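You operate a simulated robot arm through the tools that you are given. There is no shell and no other tool. Be economical: measure what you need, move in short steps, check, and stop when the job is done.

The job below is to be done with a simulated two-armed robot. You get a single attempt, and the scene is never put back.

TASK
Turn the rice month dial to 7.

The check looks at the end state, three seconds after you hand in, the way a careful person would. Anything else that was tipped, shoved, dropped, spilled or broken makes it a failure.

THE ROBOT
Two 6-joint arms with two-finger parallel grippers on one trunk, on a base that drives. Base frame: it is fixed to the floor where the robot stands at the start and does not move with it; the origin is under the middle of the robot, x ahead of it, y to its left, z up. Readings come in mm, rad, newtons and seconds.
The left shoulder is at the start at [60, 187, 1197], the right one opposite. Places, roughly: rice month dial [500, 0, 900]. Payload 1.57 kg a hand.
Tool frame (each hand has its own): the origin (TCP) lies between the finger pads and is the grasp point; the fingertips stand 30 mm ahead of it; z points along the fingers, y is the line along which they close. Largest opening 110 mm; finger width 24, thickness 12; the body of the gripper, 48 by 112 mm, starts 78 mm behind the TCP.
Orientation is that of the tool frame in the base frame, as [roll, pitch, yaw] about the fixed x, y, z axes, in that order (R = Rz(yaw) Ry(pitch) Rx(roll)). With the fingers straight down and closing along the base's y, the tool's x points along the base's -x, its y along +y and its z along -z.

THE INTERFACE
- The arms move only by the tool step_arm. It takes "left_increments", "right_increments" or both (then of equal length, played together; a hand with none holds still); each is a list of rows, each a list of 7 numbers: the finger opening in mm, from 0 to 110, then the shift along the tool's x, y, z in units of 40 mm (1.0 is 40 mm), then the turn, a rotation vector about the tool's x, y, z in units of 5 degrees (1.0 is 5 degrees). In form: [[claw, x, y, z, wx, wy, wz], ...]. A call has 1 to 12 rows; each row shifts and turns the commanded pose from where the row before left it, along the tool's axes as they then stand. A call with a number of a shift or a turn outside -1 to 1 is refused whole. Rows are played at 5 a second. More than 50 mm and 0.15 rad between two rows, or a gripper value outside its range, and nothing of the call is played. Where a pose cannot be reached the arm comes as near as it can. A force on the tool above 40 N (or 10 N above the force at the start of the call, whichever is more), or a blocked arm, ends the call early, and 0.2 s more pass. Each finger travels about 153 mm/s and halts on what it meets, pressing with about 27 N; the grip force reading is that of the motor and also rises with nothing between the fingers. The clock runs only during rows and for 0.2 s after the last one: add rows that do not move to give the fingers time. It gives the time, the measured TCP pose, the force on the tool (base axes), the opening and the grip force at its end, in the units of the frame above (readings bear some noise).
- Cameras (640 x 400 px; columns grow to the right, rows downward): "scene" is now at [16, 4.6, 1736.7]; the picture's right is [0.05, -1.00, 0.00], its down [-0.77, -0.04, -0.63] and it looks along [0.63, 0.03, -0.78] (base axes); focal length 269 px, centre (320, 200). "left" rides on the left gripper at [70, -16, -141] in its tool frame; the picture's right is [0.23, 0.97, 0.00], its down [-0.86, 0.20, -0.48] and it looks along [-0.47, 0.11, 0.88] (tool axes); focal length 222 px, centre (320, 200). "right" rides on the right gripper at [70, 16, -141] in its tool frame; the picture's right is [-0.23, 0.97, 0.00], its down [-0.86, -0.20, -0.48] and it looks along [-0.47, -0.11, 0.88] (tool axes); focal length 222 px, centre (320, 200). There is no depth. A picture from a camera that has moved, and an enlarged one, comes with that camera's place and axes in the base frame and with its lens.
- snapshot(camera): a new picture of that camera. No time passes.
- move_column(by): slides the trunk up (or, below 0, down) by that many mm; the arms and the scene camera ride with it, the base frame stays. It gives what a move gives, with no picture.
- steer(legs): drives the robot by 1 to 6 legs, each [ahead, left, turn to the left] in mm, mm and rad, along the robot's own axes; the way and the turn of a leg run together, so that a leg with both is an arc; at most 1500 mm and 3.142 rad a leg. The arms and the cameras ride along, it lands a little off, and it stops where it bumps. It gives what a move gives.
- pan_tilt(pan, tilt): turns the head with the scene camera to pan (to the left, within 1.501 rad either way) and tilt (down, from -0.506 to 1.204), counted from straight ahead of the robot. It gives what a move gives.
- zoom(camera, box): a new picture of the part [left, top, right, bottom] of that camera's present view, enlarged. No time passes.
- job_done(): hands the job in; it is judged then, once.

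Go step by step. Nothing tells you exact positions but the pictures and the camera data: compare them with the known pose of the tool, close in by small moves and look again before you grip or let go. The budget is 120 turns and 100 pictures, counting those below and the enlarged ones. Unless the task says otherwise, let go and move clear before handing in, and close with one line.

The tools are called after "Request:" as name(argument=value, ...) on one line, values as JSON. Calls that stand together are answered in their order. step_arm: Moves the arms, as the interface text tells. Its arguments: {"type":"object","properties":{"left_increments":{"type":"array","items":{"type":"array","items":{"type":"number"}}},"right_increments":{"type":"array","items":{"type":"array","items":{"type":"number"}}}},"required":[]} The other tools are called the same way: move_column (by) slides the trunk up or down; steer (legs) drives the base; pan_tilt (pan, tilt) turns the head that bears the scene camera; snapshot (camera) takes a picture; zoom (camera, box) takes an enlarged picture of a part of a camera's view; job_done () hands the job in.

At the start:

```text
t: 0.0
left_tcp_pos: [388.7, 119.7, 1190.3]
left_ee_rot: [-3.141, -0.001, 3.141]
left_contact_force: [0.0, -0.4, 0.6]
left_width: 110.1
left_grip_force: 0.0
right_tcp_pos: [463.1, -169.7, 1246.0]
right_ee_rot: [3.142, 0.0, 3.141]
right_contact_force: [0.7, -1.2, 0.5]
right_width: 109.7
right_grip_force: 0.0
trunk travel left (down, up): [-825.0, 165.0]
robot x, y, heading: [0.0, -0.2, -0.001]
head pan, tilt: [0.051, 0.888]
```

scene: 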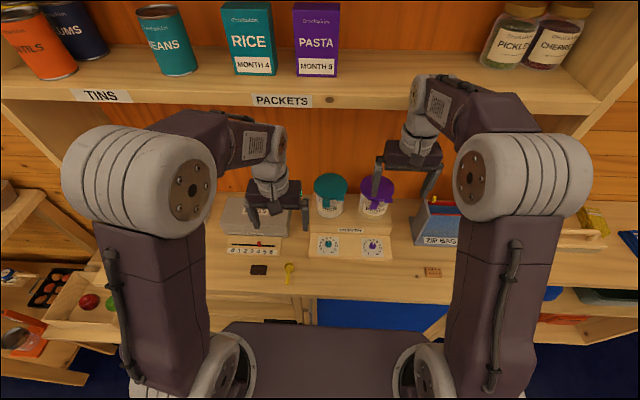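
right: 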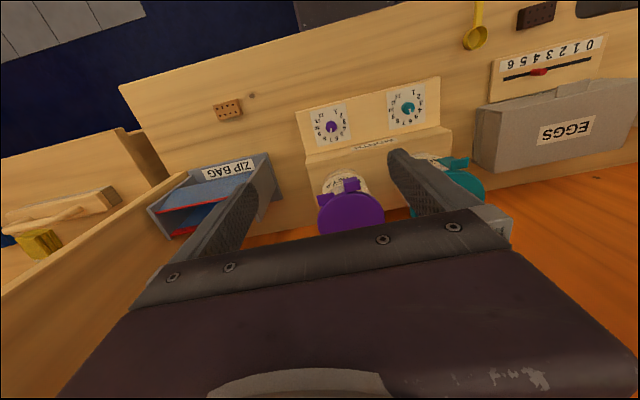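
left: 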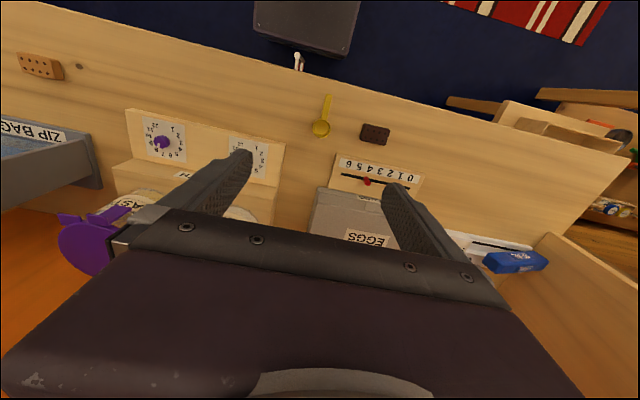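

I see two small dials on a sloped or flat board labelled MONTH; the teal one (left) belongs to the rice (teal packet). I'll zoom in for detail.

Request:
zoom(camera="scene", box=[300, 220, 400, 270])

Request:
zoom(camera="right", box=[290, 70, 450, 170])

```text
6.40 times, centred on (350, 245) of scene
camera zoom: at [16.0, 4.6, 1736.7], right [0.05, -1.0, 0.0], down [-0.77, -0.04, -0.63], along [0.63, 0.03, -0.78], focal length 1724 px, centre (128, -88)
```

zoom: 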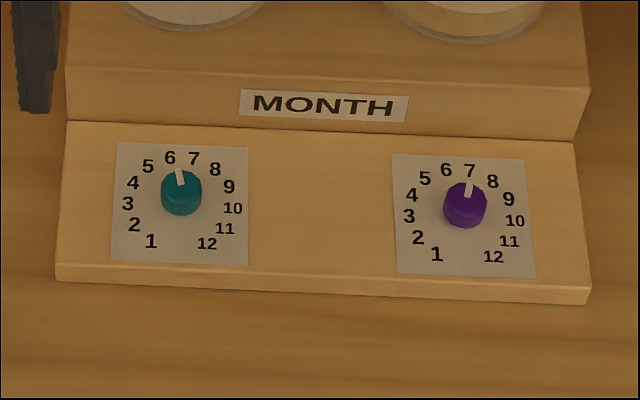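

```text
4.00 times, centred on (370, 120) of right
camera zoom: at [393.7, -151.6, 1387.3], right [0.23, 0.97, 0.0], down [0.86, -0.2, 0.48], along [0.47, -0.11, -0.88], focal length 888 px, centre (120, 520)
```

zoom: 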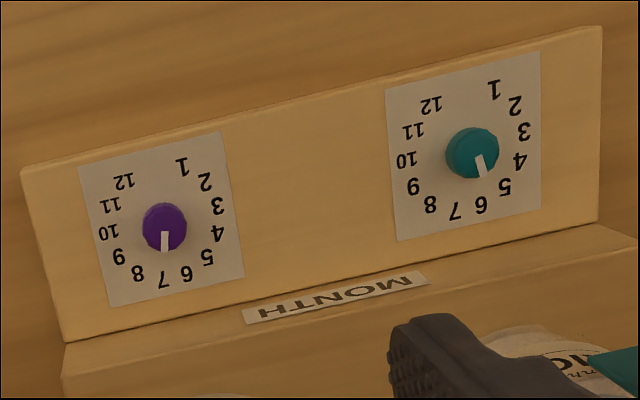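

The teal dial (at roughly [482, 0, 930]) points near 6, and the panel looks roughly horizontal. I'll check the jar labels and bring the left hand above the dial.

Request:
zoom(camera="scene", box=[300, 165, 400, 228])

Request:
step_arm(left_increments=[[60, -0.46, -0.6, 0.4, 0, 0, 0], [60, -0.46, -0.6, 0.4, 0, 0, 0], [60, -0.46, -0.6, 0.4, 0, 0, 0], [60, -0.46, -0.6, 0.4, 0, 0, 0], [60, -0.46, -0.6, 0.4, 0, 0, 0], [60, 0, 0, 0, 0, 0, 0], [60, 0, 0, 0, 0, 0, 0]])

Request:
snapshot(camera="left")

Request:
snapshot(camera="scene")

```text
6.35 times, centred on (350, 196) of scene
camera zoom: at [16.0, 4.6, 1736.7], right [0.05, -1.0, 0.0], down [-0.77, -0.04, -0.63], along [0.63, 0.03, -0.78], focal length 1711 px, centre (130, 222)
```

zoom: 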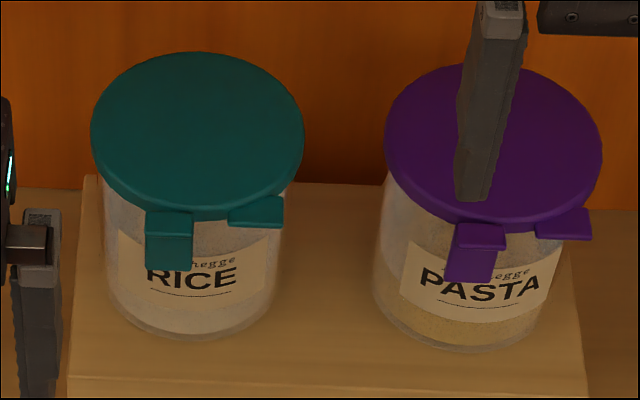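

```text
t: 1.6
left_tcp_pos: [479.9, -0.3, 1111.5]
left_ee_rot: [-3.14, -0.001, 3.141]
left_contact_force: [-0.7, -0.4, 0.3]
left_width: 60.0
left_grip_force: 0.0
right_tcp_pos: [464.1, -168.8, 1246.4]
right_ee_rot: [3.141, -0.001, 3.14]
right_contact_force: [-0.2, 0.4, -0.2]
right_width: 110.2
right_grip_force: 0.0
trunk travel left (down, up): [-825.0, 165.0]
robot x, y, heading: [3.2, 1.2, -0.002]
head pan, tilt: [0.051, 0.888]
```

```text
93 pictures are left
camera left: at [410.3, -16.2, 1253.3], right [-0.23, 0.97, 0.0], down [0.86, 0.2, 0.48], along [0.47, 0.11, -0.88], focal length 222 px, centre (320, 200)
```

left: 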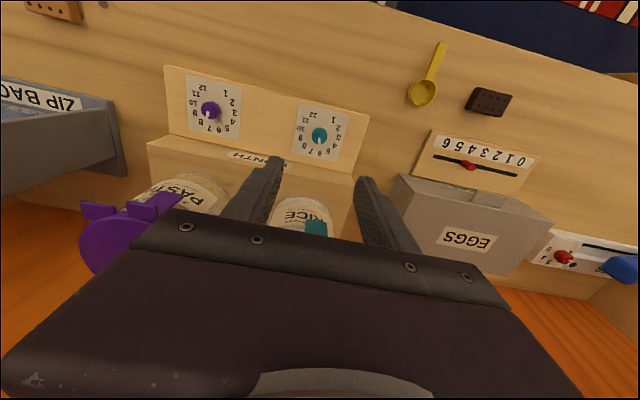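

```text
92 pictures are left
camera scene: at [15.6, 4.7, 1736.7], right [0.05, -1.0, 0.0], down [-0.77, -0.04, -0.63], along [0.63, 0.03, -0.78], focal length 269 px, centre (320, 200)
```

scene: 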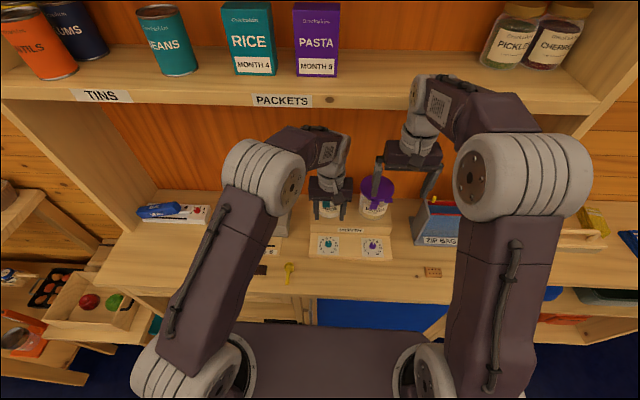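

The jars confirm teal = rice, and the hand is above the dial. I descend partway and look closer.

Request:
step_arm(left_increments=[[60, 0, 0, 0.8, 0, 0, 0], [60, 0, 0, 0.8, 0, 0, 0], [60, 0, 0, 0.8, 0, 0, 0], [60, 0, 0, 0, 0, 0, 0]])

Request:
snapshot(camera="left")

Request:
zoom(camera="scene", box=[300, 200, 400, 270])

```text
t: 2.6
left_tcp_pos: [484.1, 1.2, 1014.6]
left_ee_rot: [3.141, 0.0, 3.141]
left_contact_force: [-0.8, -1.1, 0.1]
left_width: 59.8
left_grip_force: 0.0
right_tcp_pos: [463.1, -169.1, 1246.2]
right_ee_rot: [3.141, 0.0, 3.141]
right_contact_force: [0.1, -0.1, 1.0]
right_width: 110.4
right_grip_force: 0.0
trunk travel left (down, up): [-825.0, 165.0]
robot x, y, heading: [-1.6, 1.5, 0.002]
head pan, tilt: [0.051, 0.888]
```

```text
91 pictures are left
camera left: at [412.4, -14.5, 1157.4], right [-0.23, 0.97, 0.0], down [0.86, 0.2, 0.48], along [0.47, 0.11, -0.88], focal length 222 px, centre (320, 200)
```

left: 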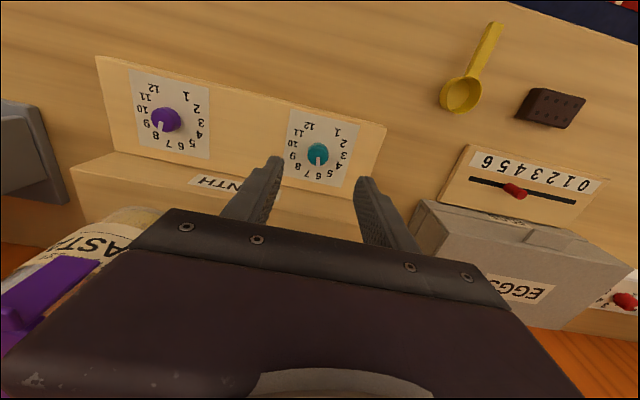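

```text
5.71 times, centred on (350, 235) of scene
camera zoom: at [15.7, 4.6, 1736.7], right [0.05, -1.0, 0.0], down [-0.77, -0.04, -0.63], along [0.63, 0.03, -0.78], focal length 1540 px, centre (149, 0)
```

zoom: 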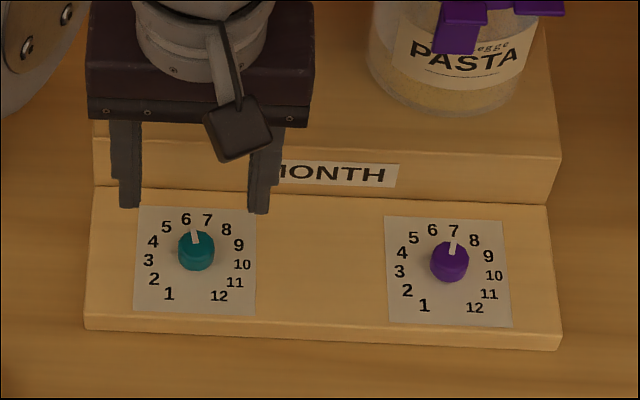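

Knob estimated at [481, -2, ~930]. I descend a bit more with a small correction and look again.

Request:
step_arm(left_increments=[[60, 0.06, -0.07, 0.4, 0, 0, 0], [60, 0, 0, 0.4, 0, 0, 0], [60, 0, 0, 0, 0, 0, 0]])

Request:
zoom(camera="left", box=[200, 80, 440, 230])

Request:
zoom(camera="scene", box=[300, 210, 380, 260])

```text
t: 3.4
left_tcp_pos: [478.8, -0.6, 984.5]
left_ee_rot: [-3.141, -0.001, 3.141]
left_contact_force: [0.4, -0.4, -0.4]
left_width: 59.8
left_grip_force: 0.0
right_tcp_pos: [463.4, -168.2, 1245.8]
right_ee_rot: [-3.141, -0.001, 3.141]
right_contact_force: [0.2, -0.9, 0.7]
right_width: 109.9
right_grip_force: 0.0
trunk travel left (down, up): [-825.0, 165.0]
robot x, y, heading: [4.5, -0.5, 0.002]
head pan, tilt: [0.051, 0.888]
```

```text
2.67 times, centred on (320, 155) of left
camera zoom: at [409.5, -17.2, 1127.2], right [-0.23, 0.97, 0.0], down [0.85, 0.2, 0.48], along [0.47, 0.11, -0.88], focal length 592 px, centre (320, 320)
```

zoom: 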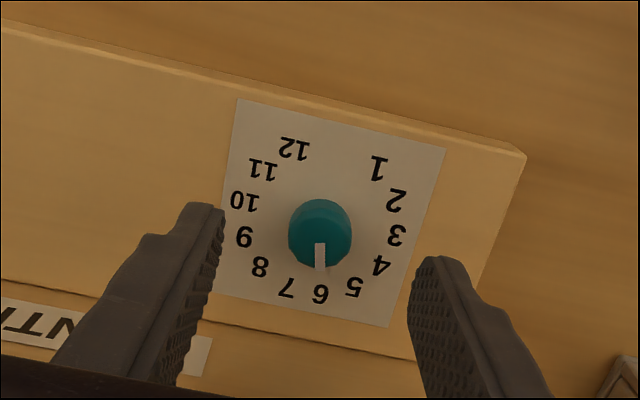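

```text
8.00 times, centred on (340, 235) of scene
camera zoom: at [15.7, 4.7, 1736.7], right [0.05, -1.0, 0.0], down [-0.77, -0.04, -0.63], along [0.63, 0.03, -0.78], focal length 2156 px, centre (160, -80)
```

zoom: 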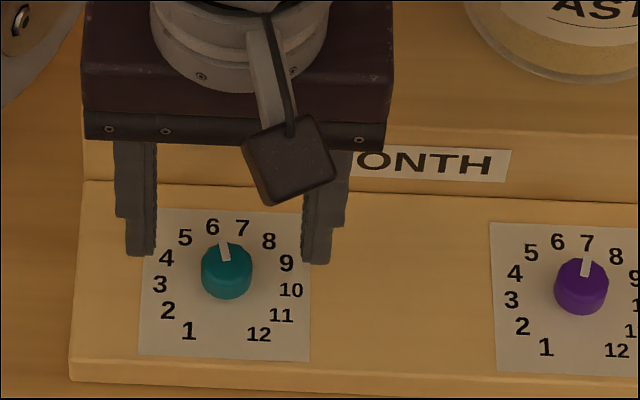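

The dial points at 6. I'm slightly unsure of the height, so I edge down 12 mm, shift x back a little, and compare.

Request:
step_arm(left_increments=[[60, 0.15, -0.02, 0.15, 0, 0, 0], [60, 0, 0, 0.15, 0, 0, 0], [60, 0, 0, 0, 0, 0, 0]])

Request:
zoom(camera="left", box=[200, 80, 440, 230])

Request:
zoom(camera="scene", box=[300, 210, 380, 260])

Request:
zoom(camera="right", box=[290, 60, 450, 160])

```text
t: 4.2
left_tcp_pos: [473.2, -3.6, 971.6]
left_ee_rot: [3.141, 0.001, -3.141]
left_contact_force: [-0.4, 0.3, 0.1]
left_width: 60.0
left_grip_force: 0.1
right_tcp_pos: [462.8, -169.6, 1246.0]
right_ee_rot: [-3.14, 0.0, 3.14]
right_contact_force: [-0.2, -0.8, 0.2]
right_width: 109.9
right_grip_force: 0.1
trunk travel left (down, up): [-825.0, 165.0]
robot x, y, heading: [-1.6, -1.2, 0.002]
head pan, tilt: [0.051, 0.888]
```

```text
2.67 times, centred on (320, 155) of left
camera zoom: at [403.3, -19.9, 1114.1], right [-0.23, 0.97, 0.0], down [0.86, 0.2, 0.48], along [0.47, 0.11, -0.88], focal length 592 px, centre (320, 320)
```

zoom: 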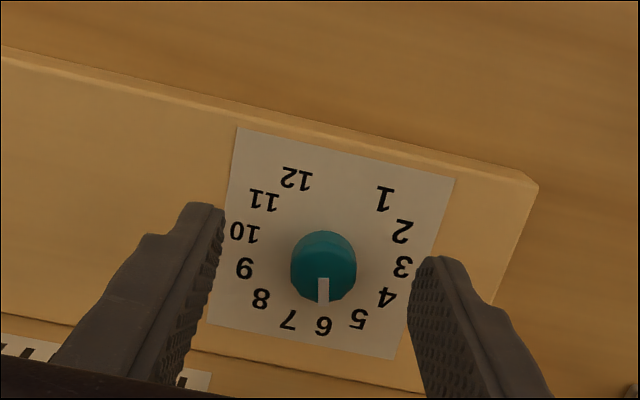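

```text
8.00 times, centred on (340, 235) of scene
camera zoom: at [16.2, 4.6, 1736.7], right [0.05, -1.0, 0.0], down [-0.77, -0.04, -0.63], along [0.63, 0.03, -0.78], focal length 2156 px, centre (160, -80)
```

zoom: 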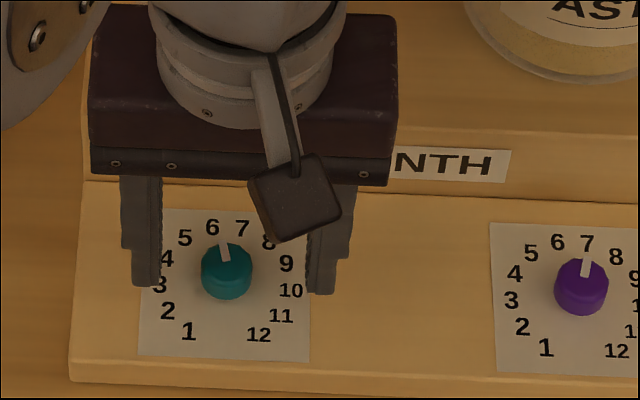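

```text
4.00 times, centred on (370, 110) of right
camera zoom: at [393.8, -151.7, 1387.3], right [0.23, 0.97, 0.0], down [0.86, -0.2, 0.48], along [0.47, -0.11, -0.88], focal length 888 px, centre (120, 560)
```

zoom: 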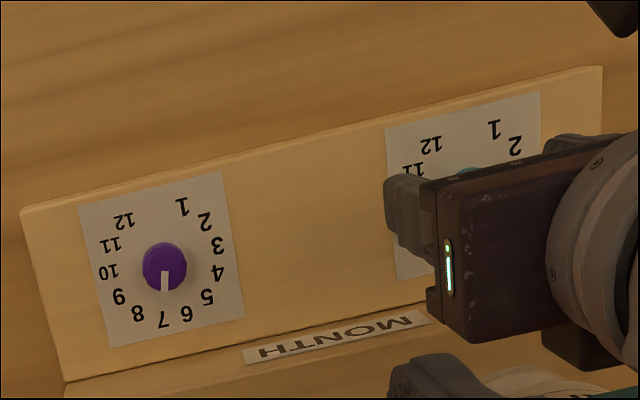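

The knob top appears at about [474, 0, 943], about level with the fingertips. I shift 4 mm in +y, lower 6 mm, and check.

Request:
step_arm(left_increments=[[60, 0, 0.09, 0, 0, 0, 0], [50, 0, 0, 0.15, 0, 0, 0], [40, 0, 0, 0, 0, 0, 0], [40, 0, 0, 0, 0, 0, 0]])

Request:
zoom(camera="left", box=[220, 100, 420, 225])

Request:
zoom(camera="scene", box=[308, 225, 356, 255])

```text
t: 5.2
left_tcp_pos: [472.2, 0.4, 965.4]
left_ee_rot: [-3.141, -0.001, -3.141]
left_contact_force: [0.8, 0.0, 0.3]
left_width: 39.8
left_grip_force: 0.1
right_tcp_pos: [462.7, -169.3, 1246.3]
right_ee_rot: [-3.141, 0.001, 3.139]
right_contact_force: [0.4, 1.0, -0.2]
right_width: 110.1
right_grip_force: 0.1
trunk travel left (down, up): [-825.0, 165.0]
robot x, y, heading: [2.6, 2.6, 0.003]
head pan, tilt: [0.051, 0.888]
```

```text
3.20 times, centred on (320, 162) of left
camera zoom: at [402.8, -16.8, 1107.0], right [-0.23, 0.97, 0.0], down [0.86, 0.2, 0.48], along [0.47, 0.11, -0.88], focal length 711 px, centre (320, 320)
```

zoom: 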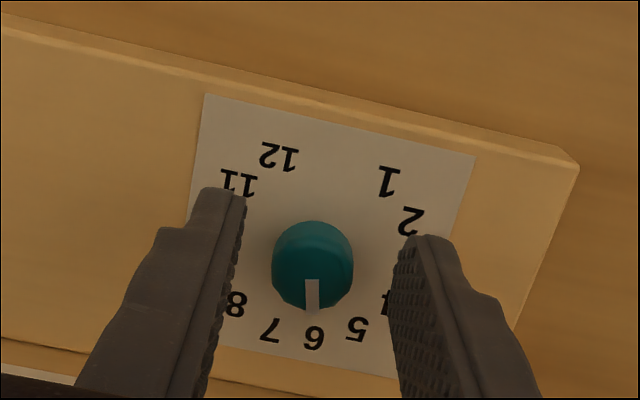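

```text
13.33 times, centred on (332, 240) of scene
camera zoom: at [16.0, 4.7, 1736.7], right [0.05, -1.0, 0.0], down [-0.77, -0.04, -0.63], along [0.63, 0.03, -0.78], focal length 3592 px, centre (160, -333)
```

zoom: 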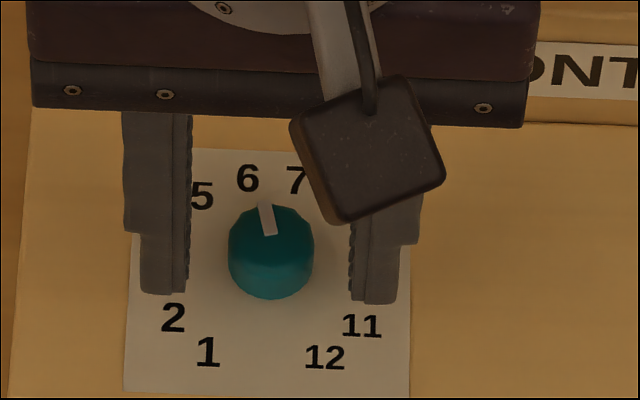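

The fingers straddle the knob, well centred. Closing gently.

Request:
step_arm(left_increments=[[30, 0, 0, 0.03, 0, 0, 0], [24, 0, 0, 0, 0, 0, 0], [16, 0, 0, 0, 0, 0, 0], [16, 0, 0, 0, 0, 0, 0]])

Request:
zoom(camera="left", box=[220, 100, 420, 225])

Request:
zoom(camera="scene", box=[308, 225, 356, 255])

```text
t: 6.2
left_tcp_pos: [472.3, -0.3, 963.5]
left_ee_rot: [-3.14, 0.0, -3.141]
left_contact_force: [-0.9, -0.2, -0.1]
left_width: 21.5
left_grip_force: 34.3
right_tcp_pos: [464.0, -168.1, 1246.1]
right_ee_rot: [-3.141, 0.001, 3.141]
right_contact_force: [-0.5, -1.4, 0.0]
right_width: 110.0
right_grip_force: 0.2
trunk travel left (down, up): [-825.0, 165.0]
robot x, y, heading: [-0.9, 1.3, -0.005]
head pan, tilt: [0.051, 0.888]
```

```text
3.20 times, centred on (320, 162) of left
camera zoom: at [402.6, -17.2, 1106.1], right [-0.23, 0.97, 0.0], down [0.86, 0.2, 0.48], along [0.47, 0.11, -0.88], focal length 711 px, centre (320, 320)
```

zoom: 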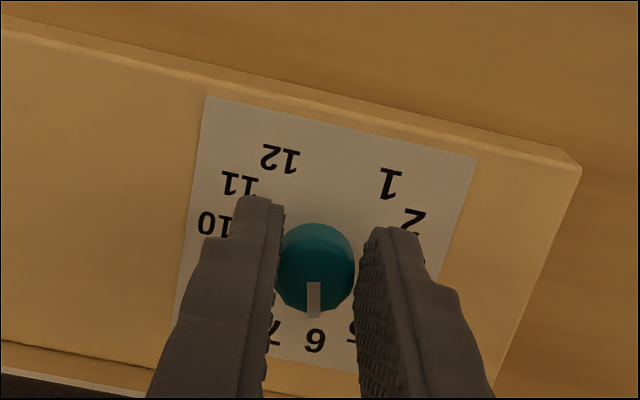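

```text
13.33 times, centred on (332, 240) of scene
camera zoom: at [16.0, 4.4, 1736.7], right [0.05, -1.0, 0.0], down [-0.77, -0.04, -0.63], along [0.63, 0.03, -0.78], focal length 3592 px, centre (160, -333)
```

zoom: 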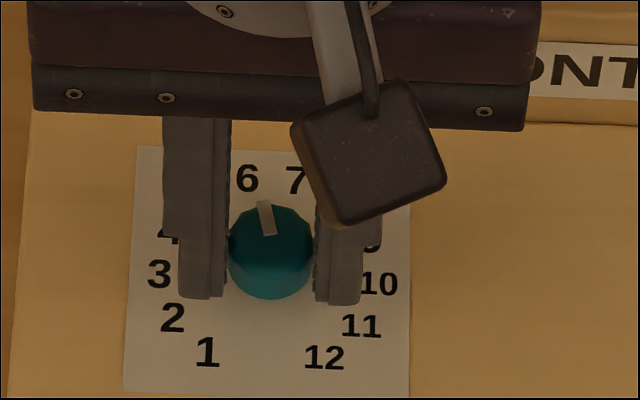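

The knob is gripped (21.5 mm). I'll turn it clockwise as seen from above, first about 15°, and check.

Request:
step_arm(left_increments=[[16, 0, 0, 0, 0, 0, 1], [16, 0, 0, 0, 0, 0, 1], [16, 0, 0, 0, 0, 0, 1], [16, 0, 0, 0, 0, 0, 0]])

Request:
zoom(camera="left", box=[220, 100, 420, 225])

Request:
zoom(camera="scene", box=[308, 225, 356, 255])

```text
t: 7.2
left_tcp_pos: [471.6, 1.0, 964.6]
left_ee_rot: [-3.139, -0.001, 2.88]
left_contact_force: [5.1, 6.3, 1.1]
left_width: 21.7
left_grip_force: 34.2
right_tcp_pos: [463.8, -168.2, 1245.3]
right_ee_rot: [-3.141, 0.0, 3.14]
right_contact_force: [0.1, -0.1, -0.3]
right_width: 109.9
right_grip_force: 0.0
trunk travel left (down, up): [-825.0, 165.0]
robot x, y, heading: [0.8, 1.5, 0.001]
head pan, tilt: [0.051, 0.888]
```

```text
3.20 times, centred on (320, 162) of left
camera zoom: at [401.1, 3.5, 1106.1], right [0.03, 1.0, 0.0], down [0.88, -0.03, 0.48], along [0.48, -0.02, -0.88], focal length 711 px, centre (320, 320)
```

zoom: 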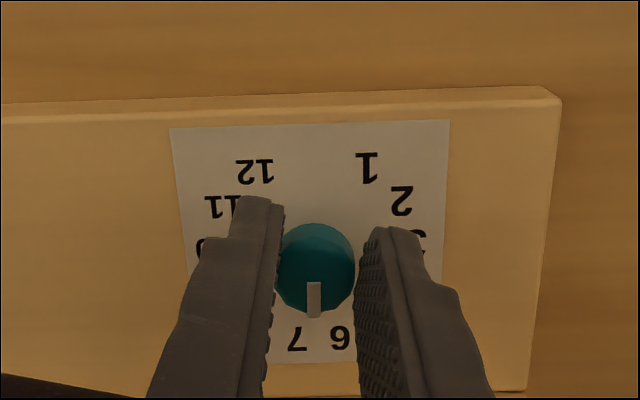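

```text
13.33 times, centred on (332, 240) of scene
camera zoom: at [17.2, 6.4, 1736.7], right [0.05, -1.0, 0.0], down [-0.78, -0.04, -0.63], along [0.63, 0.03, -0.78], focal length 3592 px, centre (160, -333)
```

zoom: 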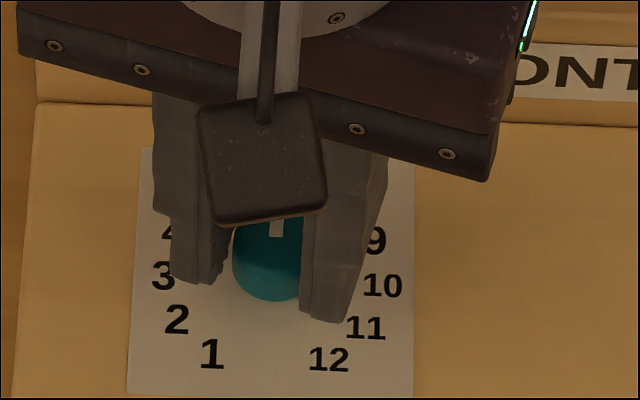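

The knob follows the hand. Turning about 12° more.

Request:
step_arm(left_increments=[[16, 0, 0, 0, 0, 0, 0.9], [16, 0, 0, 0, 0, 0, 0.9], [16, 0, 0, 0, 0, 0, 0.65], [16, 0, 0, 0, 0, 0, 0]])

Request:
zoom(camera="left", box=[220, 100, 420, 225])

```text
t: 8.2
left_tcp_pos: [472.8, 4.2, 964.7]
left_ee_rot: [-3.14, 0.003, 2.665]
left_contact_force: [9.5, 15.8, 8.6]
left_width: 21.5
left_grip_force: 34.4
right_tcp_pos: [464.7, -167.4, 1247.1]
right_ee_rot: [-3.138, 0.001, 3.142]
right_contact_force: [0.1, 0.6, 0.0]
right_width: 110.1
right_grip_force: 0.0
trunk travel left (down, up): [-825.0, 165.0]
robot x, y, heading: [0.4, 1.2, -0.001]
head pan, tilt: [0.051, 0.888]
```

```text
3.20 times, centred on (320, 162) of left
camera zoom: at [403.6, 20.4, 1106.0], right [0.24, 0.97, 0.0], down [0.85, -0.21, 0.48], along [0.46, -0.12, -0.88], focal length 711 px, centre (320, 320)
```

zoom: 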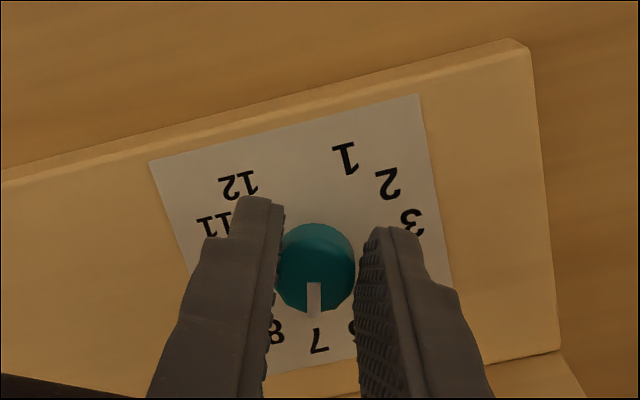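

The pointer is almost exactly at 7. I'll add 1°, relieve the sideways load, and check before release.

Request:
step_arm(left_increments=[[16, 0, 0.05, 0, 0, 0, 0.2], [16, 0, 0.05, 0, 0, 0, 0], [16, 0, 0, 0, 0, 0, 0]])

Request:
zoom(camera="left", box=[220, 100, 420, 225])

```text
t: 9.0
left_tcp_pos: [472.6, 2.9, 964.6]
left_ee_rot: [-3.139, 0.001, 2.647]
left_contact_force: [2.8, 3.5, 9.4]
left_width: 21.3
left_grip_force: 34.7
right_tcp_pos: [462.8, -168.3, 1246.9]
right_ee_rot: [3.141, 0.0, -3.141]
right_contact_force: [0.0, -0.4, 0.4]
right_width: 109.9
right_grip_force: 0.0
trunk travel left (down, up): [-825.0, 165.0]
robot x, y, heading: [0.1, 1.2, -0.002]
head pan, tilt: [0.051, 0.888]
```

```text
3.20 times, centred on (320, 162) of left
camera zoom: at [404.0, 21.6, 1106.0], right [0.26, 0.97, 0.0], down [0.85, -0.23, 0.48], along [0.46, -0.13, -0.88], focal length 711 px, centre (320, 320)
```

zoom: 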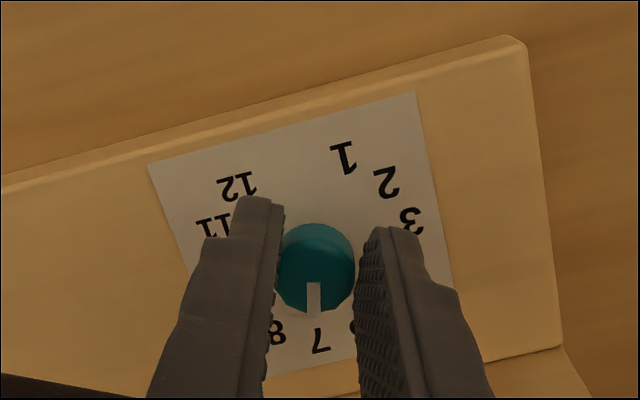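

The side load is gone and the pointer is on 7. Opening and lifting straight up.

Request:
step_arm(left_increments=[[40, 0, 0, 0, 0, 0, 0], [50, 0, 0, 0, 0, 0, 0], [50, 0, 0, -0.3, 0, 0, 0], [50, 0, 0, -0.8, 0, 0, 0], [50, 0, 0, -0.9, 0, 0, 0], [50, 0, 0, -0.9, 0, 0, 0], [50, 0, 0, -0.9, 0, 0, 0], [50, 0, 0, 0, 0, 0, 0]])

Request:
zoom(camera="left", box=[240, 60, 400, 160])

Request:
zoom(camera="scene", box=[300, 210, 400, 270])

Request:
zoom(camera="right", box=[290, 60, 450, 160])

```text
t: 10.8
left_tcp_pos: [473.3, 3.3, 1115.4]
left_ee_rot: [-3.141, 0.001, 2.648]
left_contact_force: [-0.5, 0.0, -0.4]
left_width: 50.2
left_grip_force: 0.1
right_tcp_pos: [464.8, -169.9, 1246.1]
right_ee_rot: [3.141, 0.0, -3.141]
right_contact_force: [-0.3, -0.3, 0.5]
right_width: 110.1
right_grip_force: 0.0
trunk travel left (down, up): [-825.0, 165.0]
robot x, y, heading: [5.2, 0.9, 0.006]
head pan, tilt: [0.051, 0.888]
```

```text
4.00 times, centred on (320, 110) of left
camera zoom: at [405.5, 22.0, 1257.6], right [0.26, 0.97, 0.0], down [0.85, -0.23, 0.48], along [0.46, -0.12, -0.88], focal length 888 px, centre (320, 560)
```

zoom: 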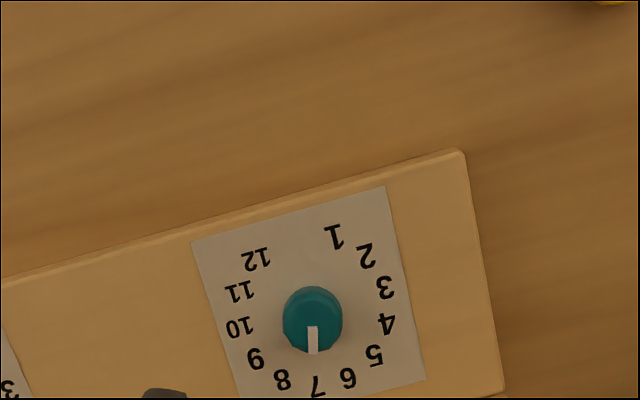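

```text
6.40 times, centred on (350, 240) of scene
camera zoom: at [16.3, 4.7, 1736.7], right [0.05, -1.0, 0.0], down [-0.77, -0.04, -0.63], along [0.63, 0.03, -0.78], focal length 1724 px, centre (128, -56)
```

zoom: 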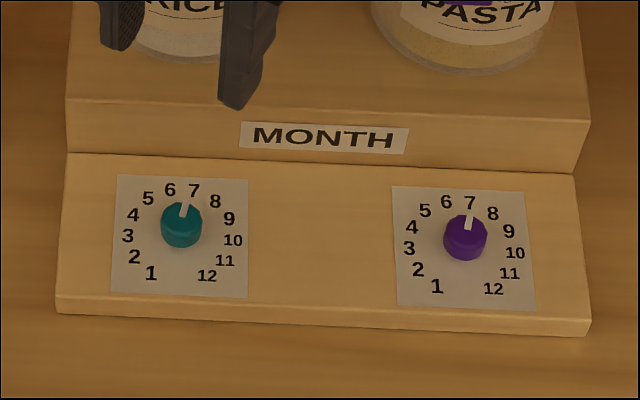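

```text
4.00 times, centred on (370, 110) of right
camera zoom: at [393.9, -151.6, 1387.3], right [0.23, 0.97, 0.0], down [0.86, -0.2, 0.48], along [0.47, -0.11, -0.88], focal length 888 px, centre (120, 560)
```

zoom: 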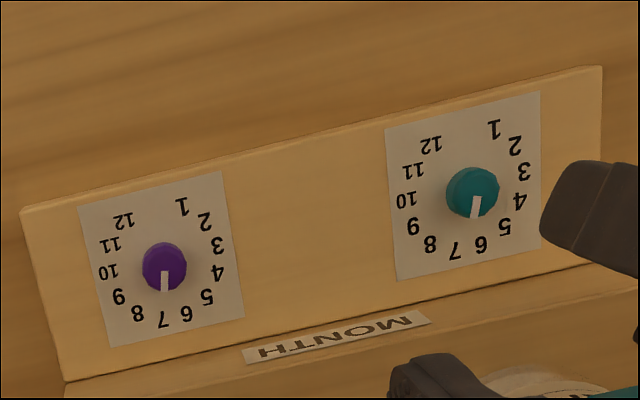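

The dial reads 7 from all views; one closer look to confirm the accuracy.

Request:
zoom(camera="scene", box=[312, 230, 344, 250])

Request:
zoom(camera="left", box=[280, 110, 360, 160])

```text
16.00 times, centred on (328, 240) of scene
camera zoom: at [16.3, 4.7, 1736.7], right [0.05, -1.0, 0.0], down [-0.77, -0.04, -0.63], along [0.63, 0.03, -0.78], focal length 4311 px, centre (192, -440)
```

zoom: 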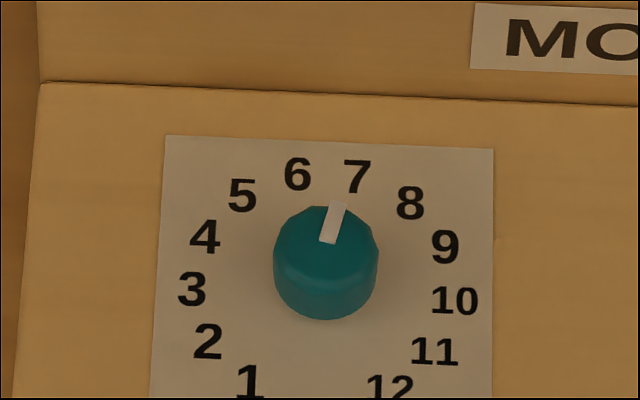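

```text
8.00 times, centred on (320, 135) of left
camera zoom: at [405.5, 22.0, 1257.6], right [0.26, 0.97, 0.0], down [0.85, -0.23, 0.48], along [0.46, -0.12, -0.88], focal length 1777 px, centre (320, 720)
```

zoom: 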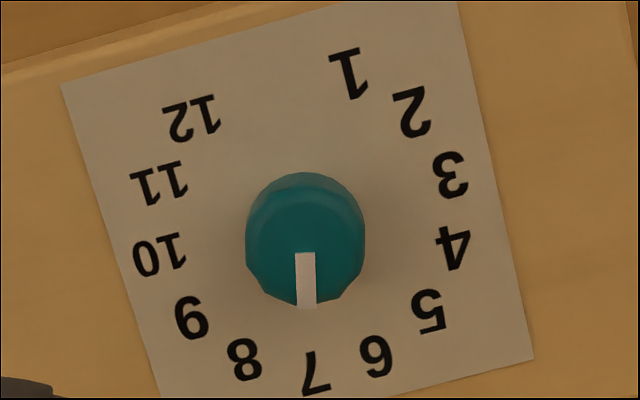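

The pointer is on 7, the hand is clear, and nothing else has moved. Handing in.

Request:
job_done()

```text
The job is handed in.
```

The rice month dial (the teal one) was on 6 and now points to 7. The left hand let go and lifted clear, and in the last close-up pictures nothing else around the dial had moved.
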